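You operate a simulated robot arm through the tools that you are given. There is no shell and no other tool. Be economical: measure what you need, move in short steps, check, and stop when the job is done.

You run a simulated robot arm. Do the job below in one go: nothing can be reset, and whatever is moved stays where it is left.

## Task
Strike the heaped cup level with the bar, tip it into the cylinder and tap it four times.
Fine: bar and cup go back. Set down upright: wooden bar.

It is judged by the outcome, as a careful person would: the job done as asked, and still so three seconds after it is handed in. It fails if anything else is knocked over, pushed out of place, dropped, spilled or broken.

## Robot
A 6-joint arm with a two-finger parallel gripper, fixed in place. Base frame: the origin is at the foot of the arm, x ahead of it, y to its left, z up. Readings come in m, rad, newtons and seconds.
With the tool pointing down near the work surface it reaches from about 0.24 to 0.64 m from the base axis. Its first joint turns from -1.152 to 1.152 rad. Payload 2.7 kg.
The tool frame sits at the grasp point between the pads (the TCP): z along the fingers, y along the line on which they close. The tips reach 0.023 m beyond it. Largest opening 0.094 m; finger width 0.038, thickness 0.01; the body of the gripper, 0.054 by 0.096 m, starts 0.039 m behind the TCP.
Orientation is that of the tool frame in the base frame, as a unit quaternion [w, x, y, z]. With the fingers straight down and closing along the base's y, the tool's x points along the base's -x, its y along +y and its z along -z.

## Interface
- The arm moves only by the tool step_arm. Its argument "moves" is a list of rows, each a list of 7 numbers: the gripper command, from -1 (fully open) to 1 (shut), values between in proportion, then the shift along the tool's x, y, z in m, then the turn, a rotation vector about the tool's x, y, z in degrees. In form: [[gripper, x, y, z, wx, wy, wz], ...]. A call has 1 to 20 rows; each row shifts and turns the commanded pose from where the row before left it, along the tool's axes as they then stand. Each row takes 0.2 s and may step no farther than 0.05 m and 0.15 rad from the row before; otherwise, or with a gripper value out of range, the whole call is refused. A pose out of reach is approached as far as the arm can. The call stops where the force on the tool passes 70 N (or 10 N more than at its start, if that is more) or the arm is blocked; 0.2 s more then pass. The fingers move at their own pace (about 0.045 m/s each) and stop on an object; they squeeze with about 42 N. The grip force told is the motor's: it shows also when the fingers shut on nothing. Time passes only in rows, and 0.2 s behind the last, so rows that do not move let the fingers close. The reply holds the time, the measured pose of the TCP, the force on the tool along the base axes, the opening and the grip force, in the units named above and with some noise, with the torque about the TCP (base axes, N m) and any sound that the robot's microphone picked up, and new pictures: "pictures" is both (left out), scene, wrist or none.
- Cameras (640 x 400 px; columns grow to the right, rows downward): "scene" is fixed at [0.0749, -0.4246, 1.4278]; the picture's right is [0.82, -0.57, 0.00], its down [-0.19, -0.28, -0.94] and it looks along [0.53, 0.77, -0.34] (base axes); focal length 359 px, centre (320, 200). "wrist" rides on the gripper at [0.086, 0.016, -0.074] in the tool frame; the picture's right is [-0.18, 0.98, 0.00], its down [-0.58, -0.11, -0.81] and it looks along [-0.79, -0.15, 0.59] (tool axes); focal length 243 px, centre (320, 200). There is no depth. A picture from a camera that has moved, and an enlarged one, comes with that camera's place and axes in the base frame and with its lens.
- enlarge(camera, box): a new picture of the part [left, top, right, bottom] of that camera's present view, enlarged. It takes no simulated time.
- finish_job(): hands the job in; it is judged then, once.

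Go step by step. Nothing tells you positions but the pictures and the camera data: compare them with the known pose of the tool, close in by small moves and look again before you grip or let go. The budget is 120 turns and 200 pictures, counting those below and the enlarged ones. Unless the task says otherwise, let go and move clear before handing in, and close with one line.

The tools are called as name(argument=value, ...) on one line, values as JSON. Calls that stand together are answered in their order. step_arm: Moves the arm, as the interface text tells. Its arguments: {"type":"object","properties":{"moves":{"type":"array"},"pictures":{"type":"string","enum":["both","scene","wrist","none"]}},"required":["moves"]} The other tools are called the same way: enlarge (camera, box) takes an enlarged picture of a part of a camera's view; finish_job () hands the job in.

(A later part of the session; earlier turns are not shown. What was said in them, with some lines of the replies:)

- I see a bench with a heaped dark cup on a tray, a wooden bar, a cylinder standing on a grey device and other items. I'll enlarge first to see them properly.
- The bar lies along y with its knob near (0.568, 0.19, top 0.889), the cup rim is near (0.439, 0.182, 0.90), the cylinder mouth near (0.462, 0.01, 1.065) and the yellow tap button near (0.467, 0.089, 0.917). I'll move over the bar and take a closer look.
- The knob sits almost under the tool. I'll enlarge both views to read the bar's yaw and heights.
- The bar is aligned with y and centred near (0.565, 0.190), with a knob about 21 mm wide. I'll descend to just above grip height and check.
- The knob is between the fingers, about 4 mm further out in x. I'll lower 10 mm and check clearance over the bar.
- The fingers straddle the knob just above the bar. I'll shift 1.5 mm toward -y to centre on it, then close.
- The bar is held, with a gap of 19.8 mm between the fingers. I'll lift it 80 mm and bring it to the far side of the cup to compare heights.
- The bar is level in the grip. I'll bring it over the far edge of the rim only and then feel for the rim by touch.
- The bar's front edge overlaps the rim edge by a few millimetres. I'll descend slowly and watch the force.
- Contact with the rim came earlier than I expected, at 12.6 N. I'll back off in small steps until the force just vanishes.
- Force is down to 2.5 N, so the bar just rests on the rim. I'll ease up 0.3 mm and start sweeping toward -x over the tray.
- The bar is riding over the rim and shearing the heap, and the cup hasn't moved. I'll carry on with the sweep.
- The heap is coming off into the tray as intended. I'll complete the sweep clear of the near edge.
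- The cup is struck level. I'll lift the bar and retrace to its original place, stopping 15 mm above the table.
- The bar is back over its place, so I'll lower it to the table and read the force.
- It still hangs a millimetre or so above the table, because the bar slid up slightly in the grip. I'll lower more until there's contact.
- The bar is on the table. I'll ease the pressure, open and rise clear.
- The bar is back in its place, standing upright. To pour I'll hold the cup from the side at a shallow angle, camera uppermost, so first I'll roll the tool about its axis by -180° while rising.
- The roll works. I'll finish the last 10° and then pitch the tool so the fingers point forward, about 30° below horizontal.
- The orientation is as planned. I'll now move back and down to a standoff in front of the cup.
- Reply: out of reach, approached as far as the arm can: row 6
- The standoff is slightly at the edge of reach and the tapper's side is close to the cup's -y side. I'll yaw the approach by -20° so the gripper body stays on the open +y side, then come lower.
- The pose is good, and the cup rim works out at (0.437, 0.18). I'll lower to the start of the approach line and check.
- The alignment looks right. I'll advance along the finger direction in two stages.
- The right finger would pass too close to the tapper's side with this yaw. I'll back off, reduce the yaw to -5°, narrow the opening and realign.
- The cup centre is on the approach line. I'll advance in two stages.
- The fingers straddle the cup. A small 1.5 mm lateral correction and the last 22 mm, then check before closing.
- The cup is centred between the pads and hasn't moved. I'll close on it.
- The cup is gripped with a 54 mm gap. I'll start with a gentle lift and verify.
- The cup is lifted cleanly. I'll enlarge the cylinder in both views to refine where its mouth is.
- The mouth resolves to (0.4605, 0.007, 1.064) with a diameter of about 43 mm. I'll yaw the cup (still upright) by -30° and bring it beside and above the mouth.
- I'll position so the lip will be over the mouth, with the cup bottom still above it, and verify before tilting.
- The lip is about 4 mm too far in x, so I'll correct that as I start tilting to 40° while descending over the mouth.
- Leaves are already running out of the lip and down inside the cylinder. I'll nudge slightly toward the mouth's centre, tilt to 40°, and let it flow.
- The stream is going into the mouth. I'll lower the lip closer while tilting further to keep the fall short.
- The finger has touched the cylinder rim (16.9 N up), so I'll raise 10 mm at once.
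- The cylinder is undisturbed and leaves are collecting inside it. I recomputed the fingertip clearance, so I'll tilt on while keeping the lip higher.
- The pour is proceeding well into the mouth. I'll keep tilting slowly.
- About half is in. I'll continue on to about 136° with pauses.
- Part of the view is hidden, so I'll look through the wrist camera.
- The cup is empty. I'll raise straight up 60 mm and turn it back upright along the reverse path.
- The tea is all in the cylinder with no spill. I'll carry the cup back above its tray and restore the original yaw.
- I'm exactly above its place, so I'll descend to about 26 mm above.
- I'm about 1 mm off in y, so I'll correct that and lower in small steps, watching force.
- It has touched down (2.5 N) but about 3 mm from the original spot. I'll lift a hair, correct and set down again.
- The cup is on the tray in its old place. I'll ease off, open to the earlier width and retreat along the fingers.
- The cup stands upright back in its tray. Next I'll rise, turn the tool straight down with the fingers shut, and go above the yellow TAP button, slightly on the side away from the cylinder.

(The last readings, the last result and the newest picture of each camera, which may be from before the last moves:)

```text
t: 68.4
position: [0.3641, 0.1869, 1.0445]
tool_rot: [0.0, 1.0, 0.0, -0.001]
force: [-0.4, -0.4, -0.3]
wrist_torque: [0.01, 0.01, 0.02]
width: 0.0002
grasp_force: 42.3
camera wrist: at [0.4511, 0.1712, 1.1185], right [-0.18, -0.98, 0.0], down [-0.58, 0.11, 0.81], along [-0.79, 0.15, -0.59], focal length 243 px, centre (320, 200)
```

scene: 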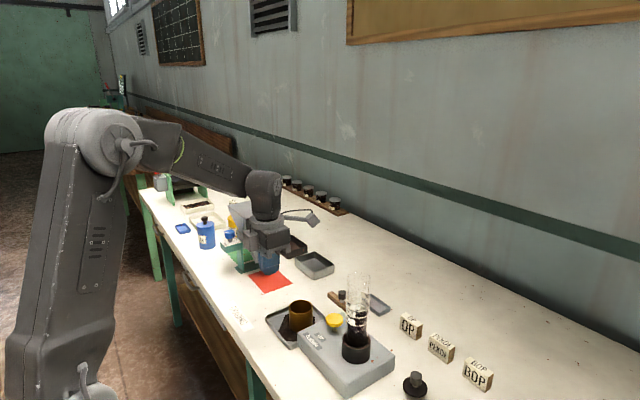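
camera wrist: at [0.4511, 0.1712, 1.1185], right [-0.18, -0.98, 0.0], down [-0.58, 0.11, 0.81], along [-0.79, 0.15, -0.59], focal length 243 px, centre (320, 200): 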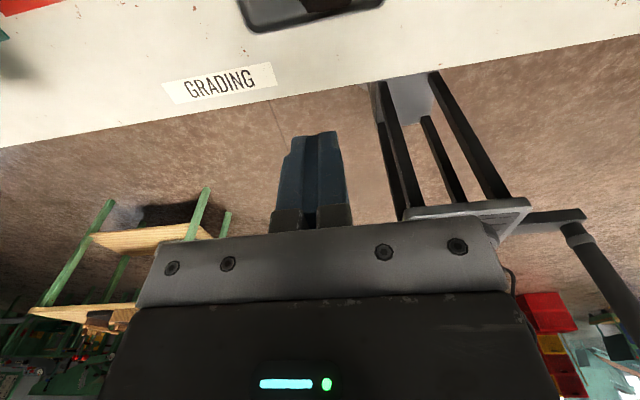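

The tool is vertical with the fingers shut. I'll move over the button, staying high first.

step_arm(moves=[[1, 0.034, 0.031, 0.0147, 0, 0, 0], [1, 0.034, 0.031, 0.0147, 0, 0, 0], [1, 0.034, 0.031, 0.0147, 0, 0, 0], [1, 0, 0, 0, 0, 0, 0], [1, 0, 0, 0, 0, 0, 0]])

enlarge(camera="scene", box=[285, 230, 415, 340])

```text
t: 69.6
position: [0.4695, 0.0949, 0.9979]
tool_rot: [0.0, 1.0, 0.0, 0.001]
force: [0.0, -0.7, 0.1]
wrist_torque: [-0.03, -0.02, -0.03]
width: 0.0003
grasp_force: 41.8
camera wrist: at [0.5559, 0.0783, 1.0731], right [-0.18, -0.98, 0.0], down [-0.58, 0.11, 0.81], along [-0.79, 0.15, -0.59], focal length 243 px, centre (320, 200)
```

scene: 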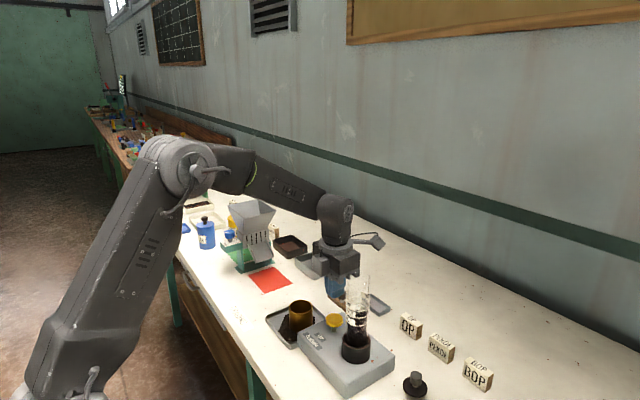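
wrist: 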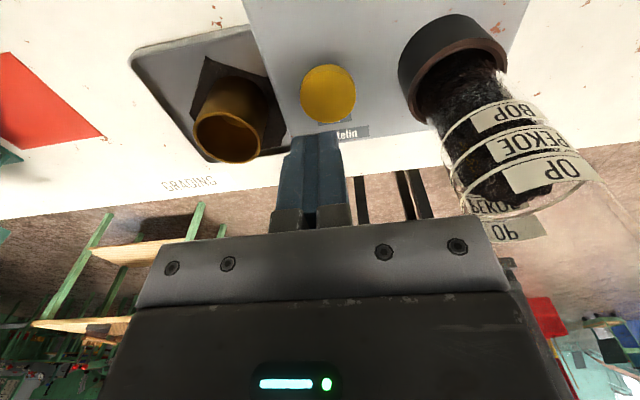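

```text
3.64 times, centred on (350, 285) of scene
camera zoom: at [0.0749, -0.4246, 1.4278], right [0.82, -0.57, 0.0], down [-0.19, -0.28, -0.94], along [0.53, 0.77, -0.34], focal length 1306 px, centre (211, -109)
```

zoom: 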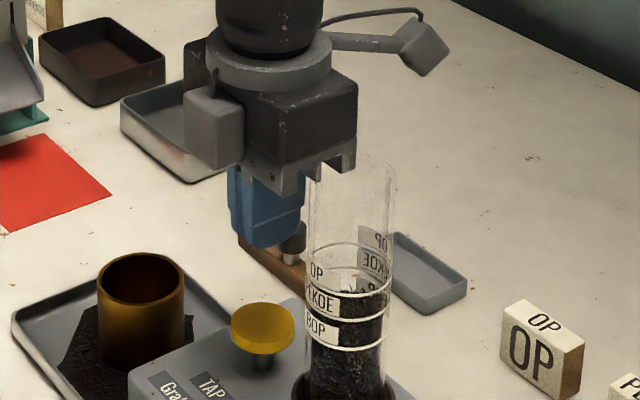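

The button sits at (0.468, 0.090), just under the fingertips, with about 18 mm between the gripper body and the cylinder. I'll descend to near contact.

step_arm(moves=[[1, 0, 0.002, 0.02, 0, 0, 0], [1, 0, 0, 0.02, 0, 0, 0], [1, 0, 0, 0.011, 0, 0, 0], [1, 0, 0, 0, 0, 0, 0]], pictures="none")

enlarge(camera="scene", box=[300, 260, 400, 350])

```text
t: 70.6
position: [0.4683, 0.0907, 0.9478]
tool_rot: [0.0, 1.0, 0.0, 0.0]
force: [-0.8, 0.0, -0.4]
wrist_torque: [0.04, 0.0, -0.02]
width: 0.0
grasp_force: 41.6
```

```text
4.44 times, centred on (350, 305) of scene
camera zoom: at [0.0749, -0.4246, 1.4278], right [0.82, -0.57, 0.0], down [-0.19, -0.28, -0.94], along [0.53, 0.77, -0.34], focal length 1597 px, centre (187, -267)
```

zoom: 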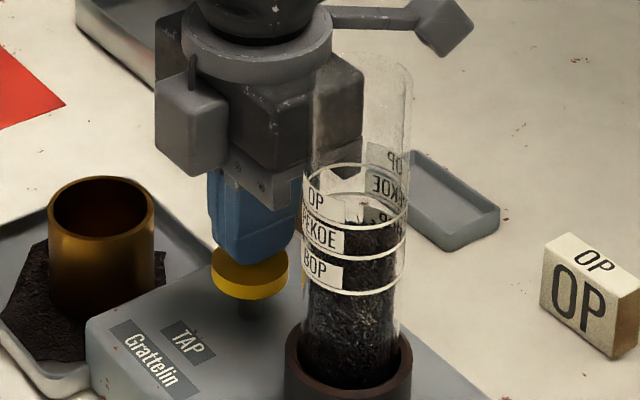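

The tips are right at the button. I'll press in small steps and listen.

step_arm(moves=[[1, 0, 0, 0.002, 0, 0, 0], [1, 0, 0, 0.002, 0, 0, 0], [1, 0, 0, 0.001, 0, 0, 0]], pictures="none")

```text
t: 71.4
position: [0.4681, 0.0919, 0.9458]
tool_rot: [0.0, 1.0, 0.0, 0.0]
force: [0.4, 1.0, 0.7]
wrist_torque: [0.0, -0.01, -0.02]
width: 0.0002
grasp_force: 41.7
```

step_arm(moves=[[1, 0, 0, 0.002, 0, 0, 0], [1, 0, 0, 0.002, 0, 0, 0]], pictures="none")

```text
t: 72.0
position: [0.4665, 0.0916, 0.9403]
tool_rot: [-0.001, 1.0, -0.001, 0.0]
force: [2.2, -1.0, 2.4]
wrist_torque: [0.0, -0.01, -0.03]
width: 0.0001
grasp_force: 42.0
```

step_arm(moves=[[1, 0, 0, 0.002, 0, 0, 0], [1, 0, 0, 0, 0, 0, 0]], pictures="none")

```text
t: 72.6
position: [0.4661, 0.0918, 0.938]
tool_rot: [-0.001, 1.0, 0.0, 0.0]
force: [1.8, 0.0, 3.1]
wrist_torque: [-0.01, -0.07, -0.02]
width: 0.0
grasp_force: 41.7
```

step_arm(moves=[[1, 0, 0, 0.002, 0, 0, 0], [1, 0, 0, 0, 0, 0, 0]], pictures="scene")

enlarge(camera="scene", box=[300, 260, 400, 350])

```text
t: 73.2
position: [0.4658, 0.091, 0.9357]
tool_rot: [-0.001, 1.0, 0.0, -0.001]
force: [1.3, 1.4, 4.3]
wrist_torque: [0.02, -0.02, -0.01]
width: 0.0
grasp_force: 41.4
heard: click
```

scene: 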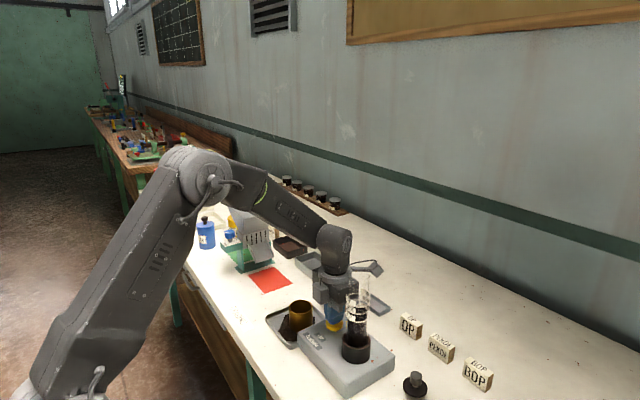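

```text
4.44 times, centred on (350, 305) of scene
camera zoom: at [0.0749, -0.4245, 1.4278], right [0.82, -0.57, 0.0], down [-0.19, -0.28, -0.94], along [0.53, 0.77, -0.34], focal length 1597 px, centre (187, -267)
```

zoom: 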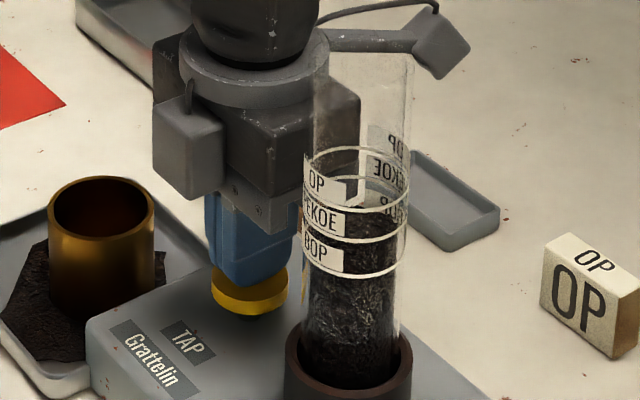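

I heard a click, and the tapper raised the cylinder: that's press one. I'll release fully and see if it drops back.

step_arm(moves=[[1, 0, 0, -0.006, 0, 0, 0], [1, 0, 0, -0.006, 0, 0, 0], [1, 0, 0, 0, 0, 0, 0]], pictures="none")

enlarge(camera="scene", box=[300, 260, 400, 350])

```text
t: 74.0
position: [0.4662, 0.0926, 0.9484]
tool_rot: [0.0, 1.0, 0.0, 0.0]
force: [0.6, 0.5, 0.3]
wrist_torque: [0.04, -0.03, 0.01]
width: 0.0
grasp_force: 42.1
```

```text
4.44 times, centred on (350, 305) of scene
camera zoom: at [0.0749, -0.4246, 1.4278], right [0.82, -0.57, 0.0], down [-0.19, -0.28, -0.94], along [0.53, 0.77, -0.34], focal length 1597 px, centre (187, -267)
```

zoom: 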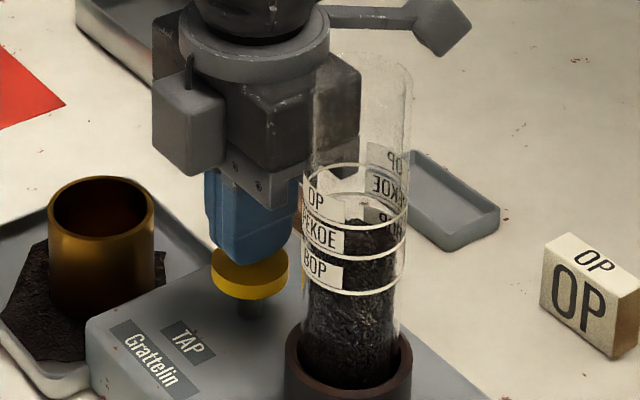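

The cylinder has dropped back and the button is up. That's tap one; now the second.

step_arm(moves=[[1, 0, 0, 0.004, 0, 0, 0], [1, 0, 0, 0.004, 0, 0, 0], [1, 0, 0, 0.0045, 0, 0, 0], [1, 0, 0, 0, 0, 0, 0]], pictures="none")

```text
t: 75.0
position: [0.4678, 0.0927, 0.936]
tool_rot: [-0.001, 1.0, 0.0, 0.002]
force: [0.3, -1.4, 4.2]
wrist_torque: [-0.04, 0.05, 0.02]
width: 0.0
grasp_force: 41.6
heard: click
```

step_arm(moves=[[1, 0, 0, -0.006, 0, 0, 0], [1, 0, 0, -0.0065, 0, 0, 0], [1, 0, 0, 0, 0, 0, 0], [1, 0, 0, 0, 0, 0, 0]], pictures="none")

enlarge(camera="scene", box=[300, 260, 400, 350])

```text
t: 76.0
position: [0.4678, 0.093, 0.9483]
tool_rot: [0.001, 1.0, 0.0, -0.001]
force: [0.4, -0.6, -0.5]
wrist_torque: [-0.04, -0.04, 0.0]
width: 0.0
grasp_force: 42.2
```

```text
4.44 times, centred on (350, 305) of scene
camera zoom: at [0.0749, -0.4246, 1.4278], right [0.82, -0.57, 0.0], down [-0.19, -0.28, -0.94], along [0.53, 0.77, -0.34], focal length 1597 px, centre (187, -267)
```

zoom: 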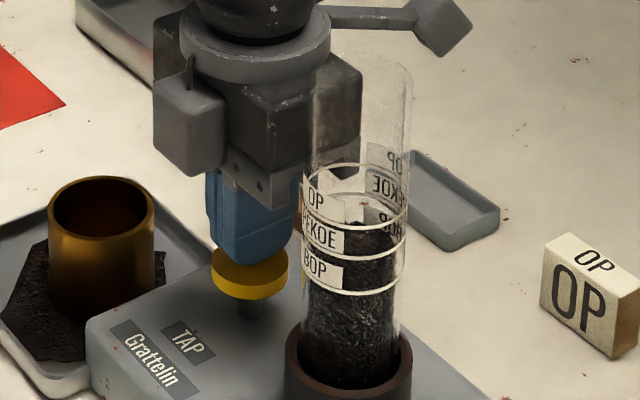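

Two clicks, two drops, and the level is settling. Third tap.

step_arm(moves=[[1, 0, 0, 0.004, 0, 0, 0], [1, 0, 0, 0.004, 0, 0, 0], [1, 0, 0, 0.0045, 0, 0, 0], [1, 0, 0, 0, 0, 0, 0]], pictures="none")

```text
t: 77.0
position: [0.4668, 0.0927, 0.9365]
tool_rot: [0.0, 1.0, 0.0, 0.002]
force: [2.9, -0.6, 4.8]
wrist_torque: [-0.02, 0.04, 0.0]
width: 0.0
grasp_force: 41.5
heard: click
```

Third click heard. Releasing.

step_arm(moves=[[1, 0, 0, -0.006, 0, 0, 0], [1, 0, 0, -0.0065, 0, 0, 0], [1, 0, 0, 0, 0, 0, 0], [1, 0, 0, 0, 0, 0, 0]], pictures="none")

```text
t: 78.0
position: [0.4663, 0.0914, 0.9474]
tool_rot: [0.001, 1.0, 0.0, 0.0]
force: [-0.4, -0.7, -0.5]
wrist_torque: [0.01, 0.02, 0.0]
width: 0.0001
grasp_force: 41.7
```

Fourth and last tap.

step_arm(moves=[[1, 0, 0, 0.004, 0, 0, 0], [1, 0, 0, 0.004, 0, 0, 0], [1, 0, 0, 0.0045, 0, 0, 0], [1, 0, 0, 0, 0, 0, 0]], pictures="none")

```text
t: 79.0
position: [0.4673, 0.0925, 0.9351]
tool_rot: [0.001, 1.0, 0.0, 0.001]
force: [0.6, -1.9, 5.5]
wrist_torque: [-0.05, 0.02, 0.0]
width: 0.0
grasp_force: 41.6
heard: click
```

Fourth click heard. I'll release, rise straight up well clear and look everything over.

step_arm(moves=[[1, 0, 0, -0.006, 0, 0, 0], [1, 0, 0, -0.0065, 0, 0, 0], [1, 0, 0, -0.03, 0, 0, 0], [1, 0, 0, -0.045, 0, 0, 0], [1, 0, 0, -0.045, 0, 0, 0], [1, 0, 0, -0.045, 0, 0, 0], [1, -0.03, -0.03, -0.02, 0, 0, 0], [1, -0.03, -0.03, -0.02, 0, 0, 0], [1, 0, 0, 0, 0, 0, 0]])

enlarge(camera="scene", box=[255, 260, 415, 380])

```text
t: 81.0
position: [0.4057, 0.1516, 1.1534]
tool_rot: [0.001, 1.0, -0.001, 0.001]
force: [0.0, -0.6, -0.1]
wrist_torque: [0.0, 0.03, -0.01]
width: 0.0
grasp_force: 41.8
camera wrist: at [0.4916, 0.1352, 1.2292], right [-0.19, -0.98, 0.0], down [-0.58, 0.11, 0.81], along [-0.79, 0.15, -0.59], focal length 243 px, centre (320, 200)
```

scene: 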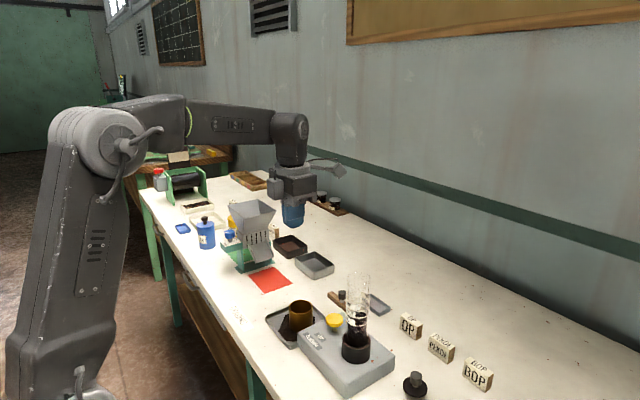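
wrist: 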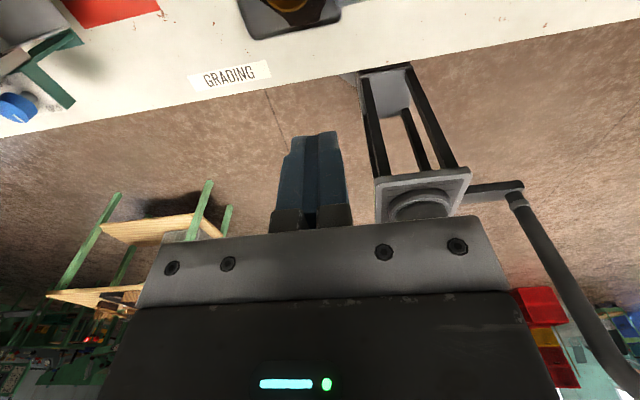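

```text
3.33 times, centred on (335, 320) of scene
camera zoom: at [0.0749, -0.4245, 1.4278], right [0.82, -0.57, 0.0], down [-0.19, -0.28, -0.94], along [0.53, 0.77, -0.34], focal length 1198 px, centre (270, -200)
```

zoom: 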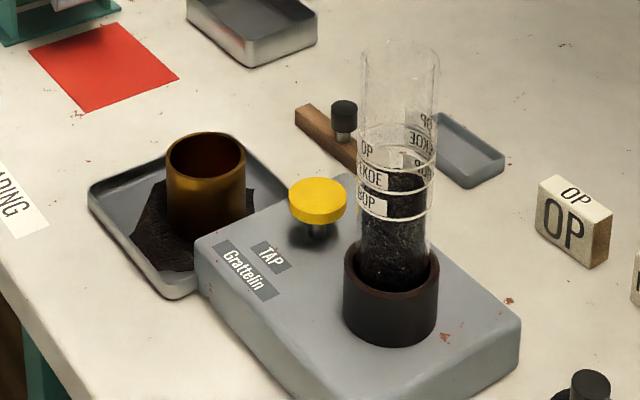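

Everything is in place: the bar is upright on its spot, the cup is back on its tray, the cylinder is filled and tapped four times, and nothing is spilled on the table. I'm handing in.

finish_job()

```text
The job is handed in.
```

The cup was struck level and emptied into the cylinder, which got four taps with four clicks heard. The bar is back upright and the cup is back on its tray. While pouring, a finger briefly touched the cylinder's rim, but the cylinder stayed in place and I saw no spill.
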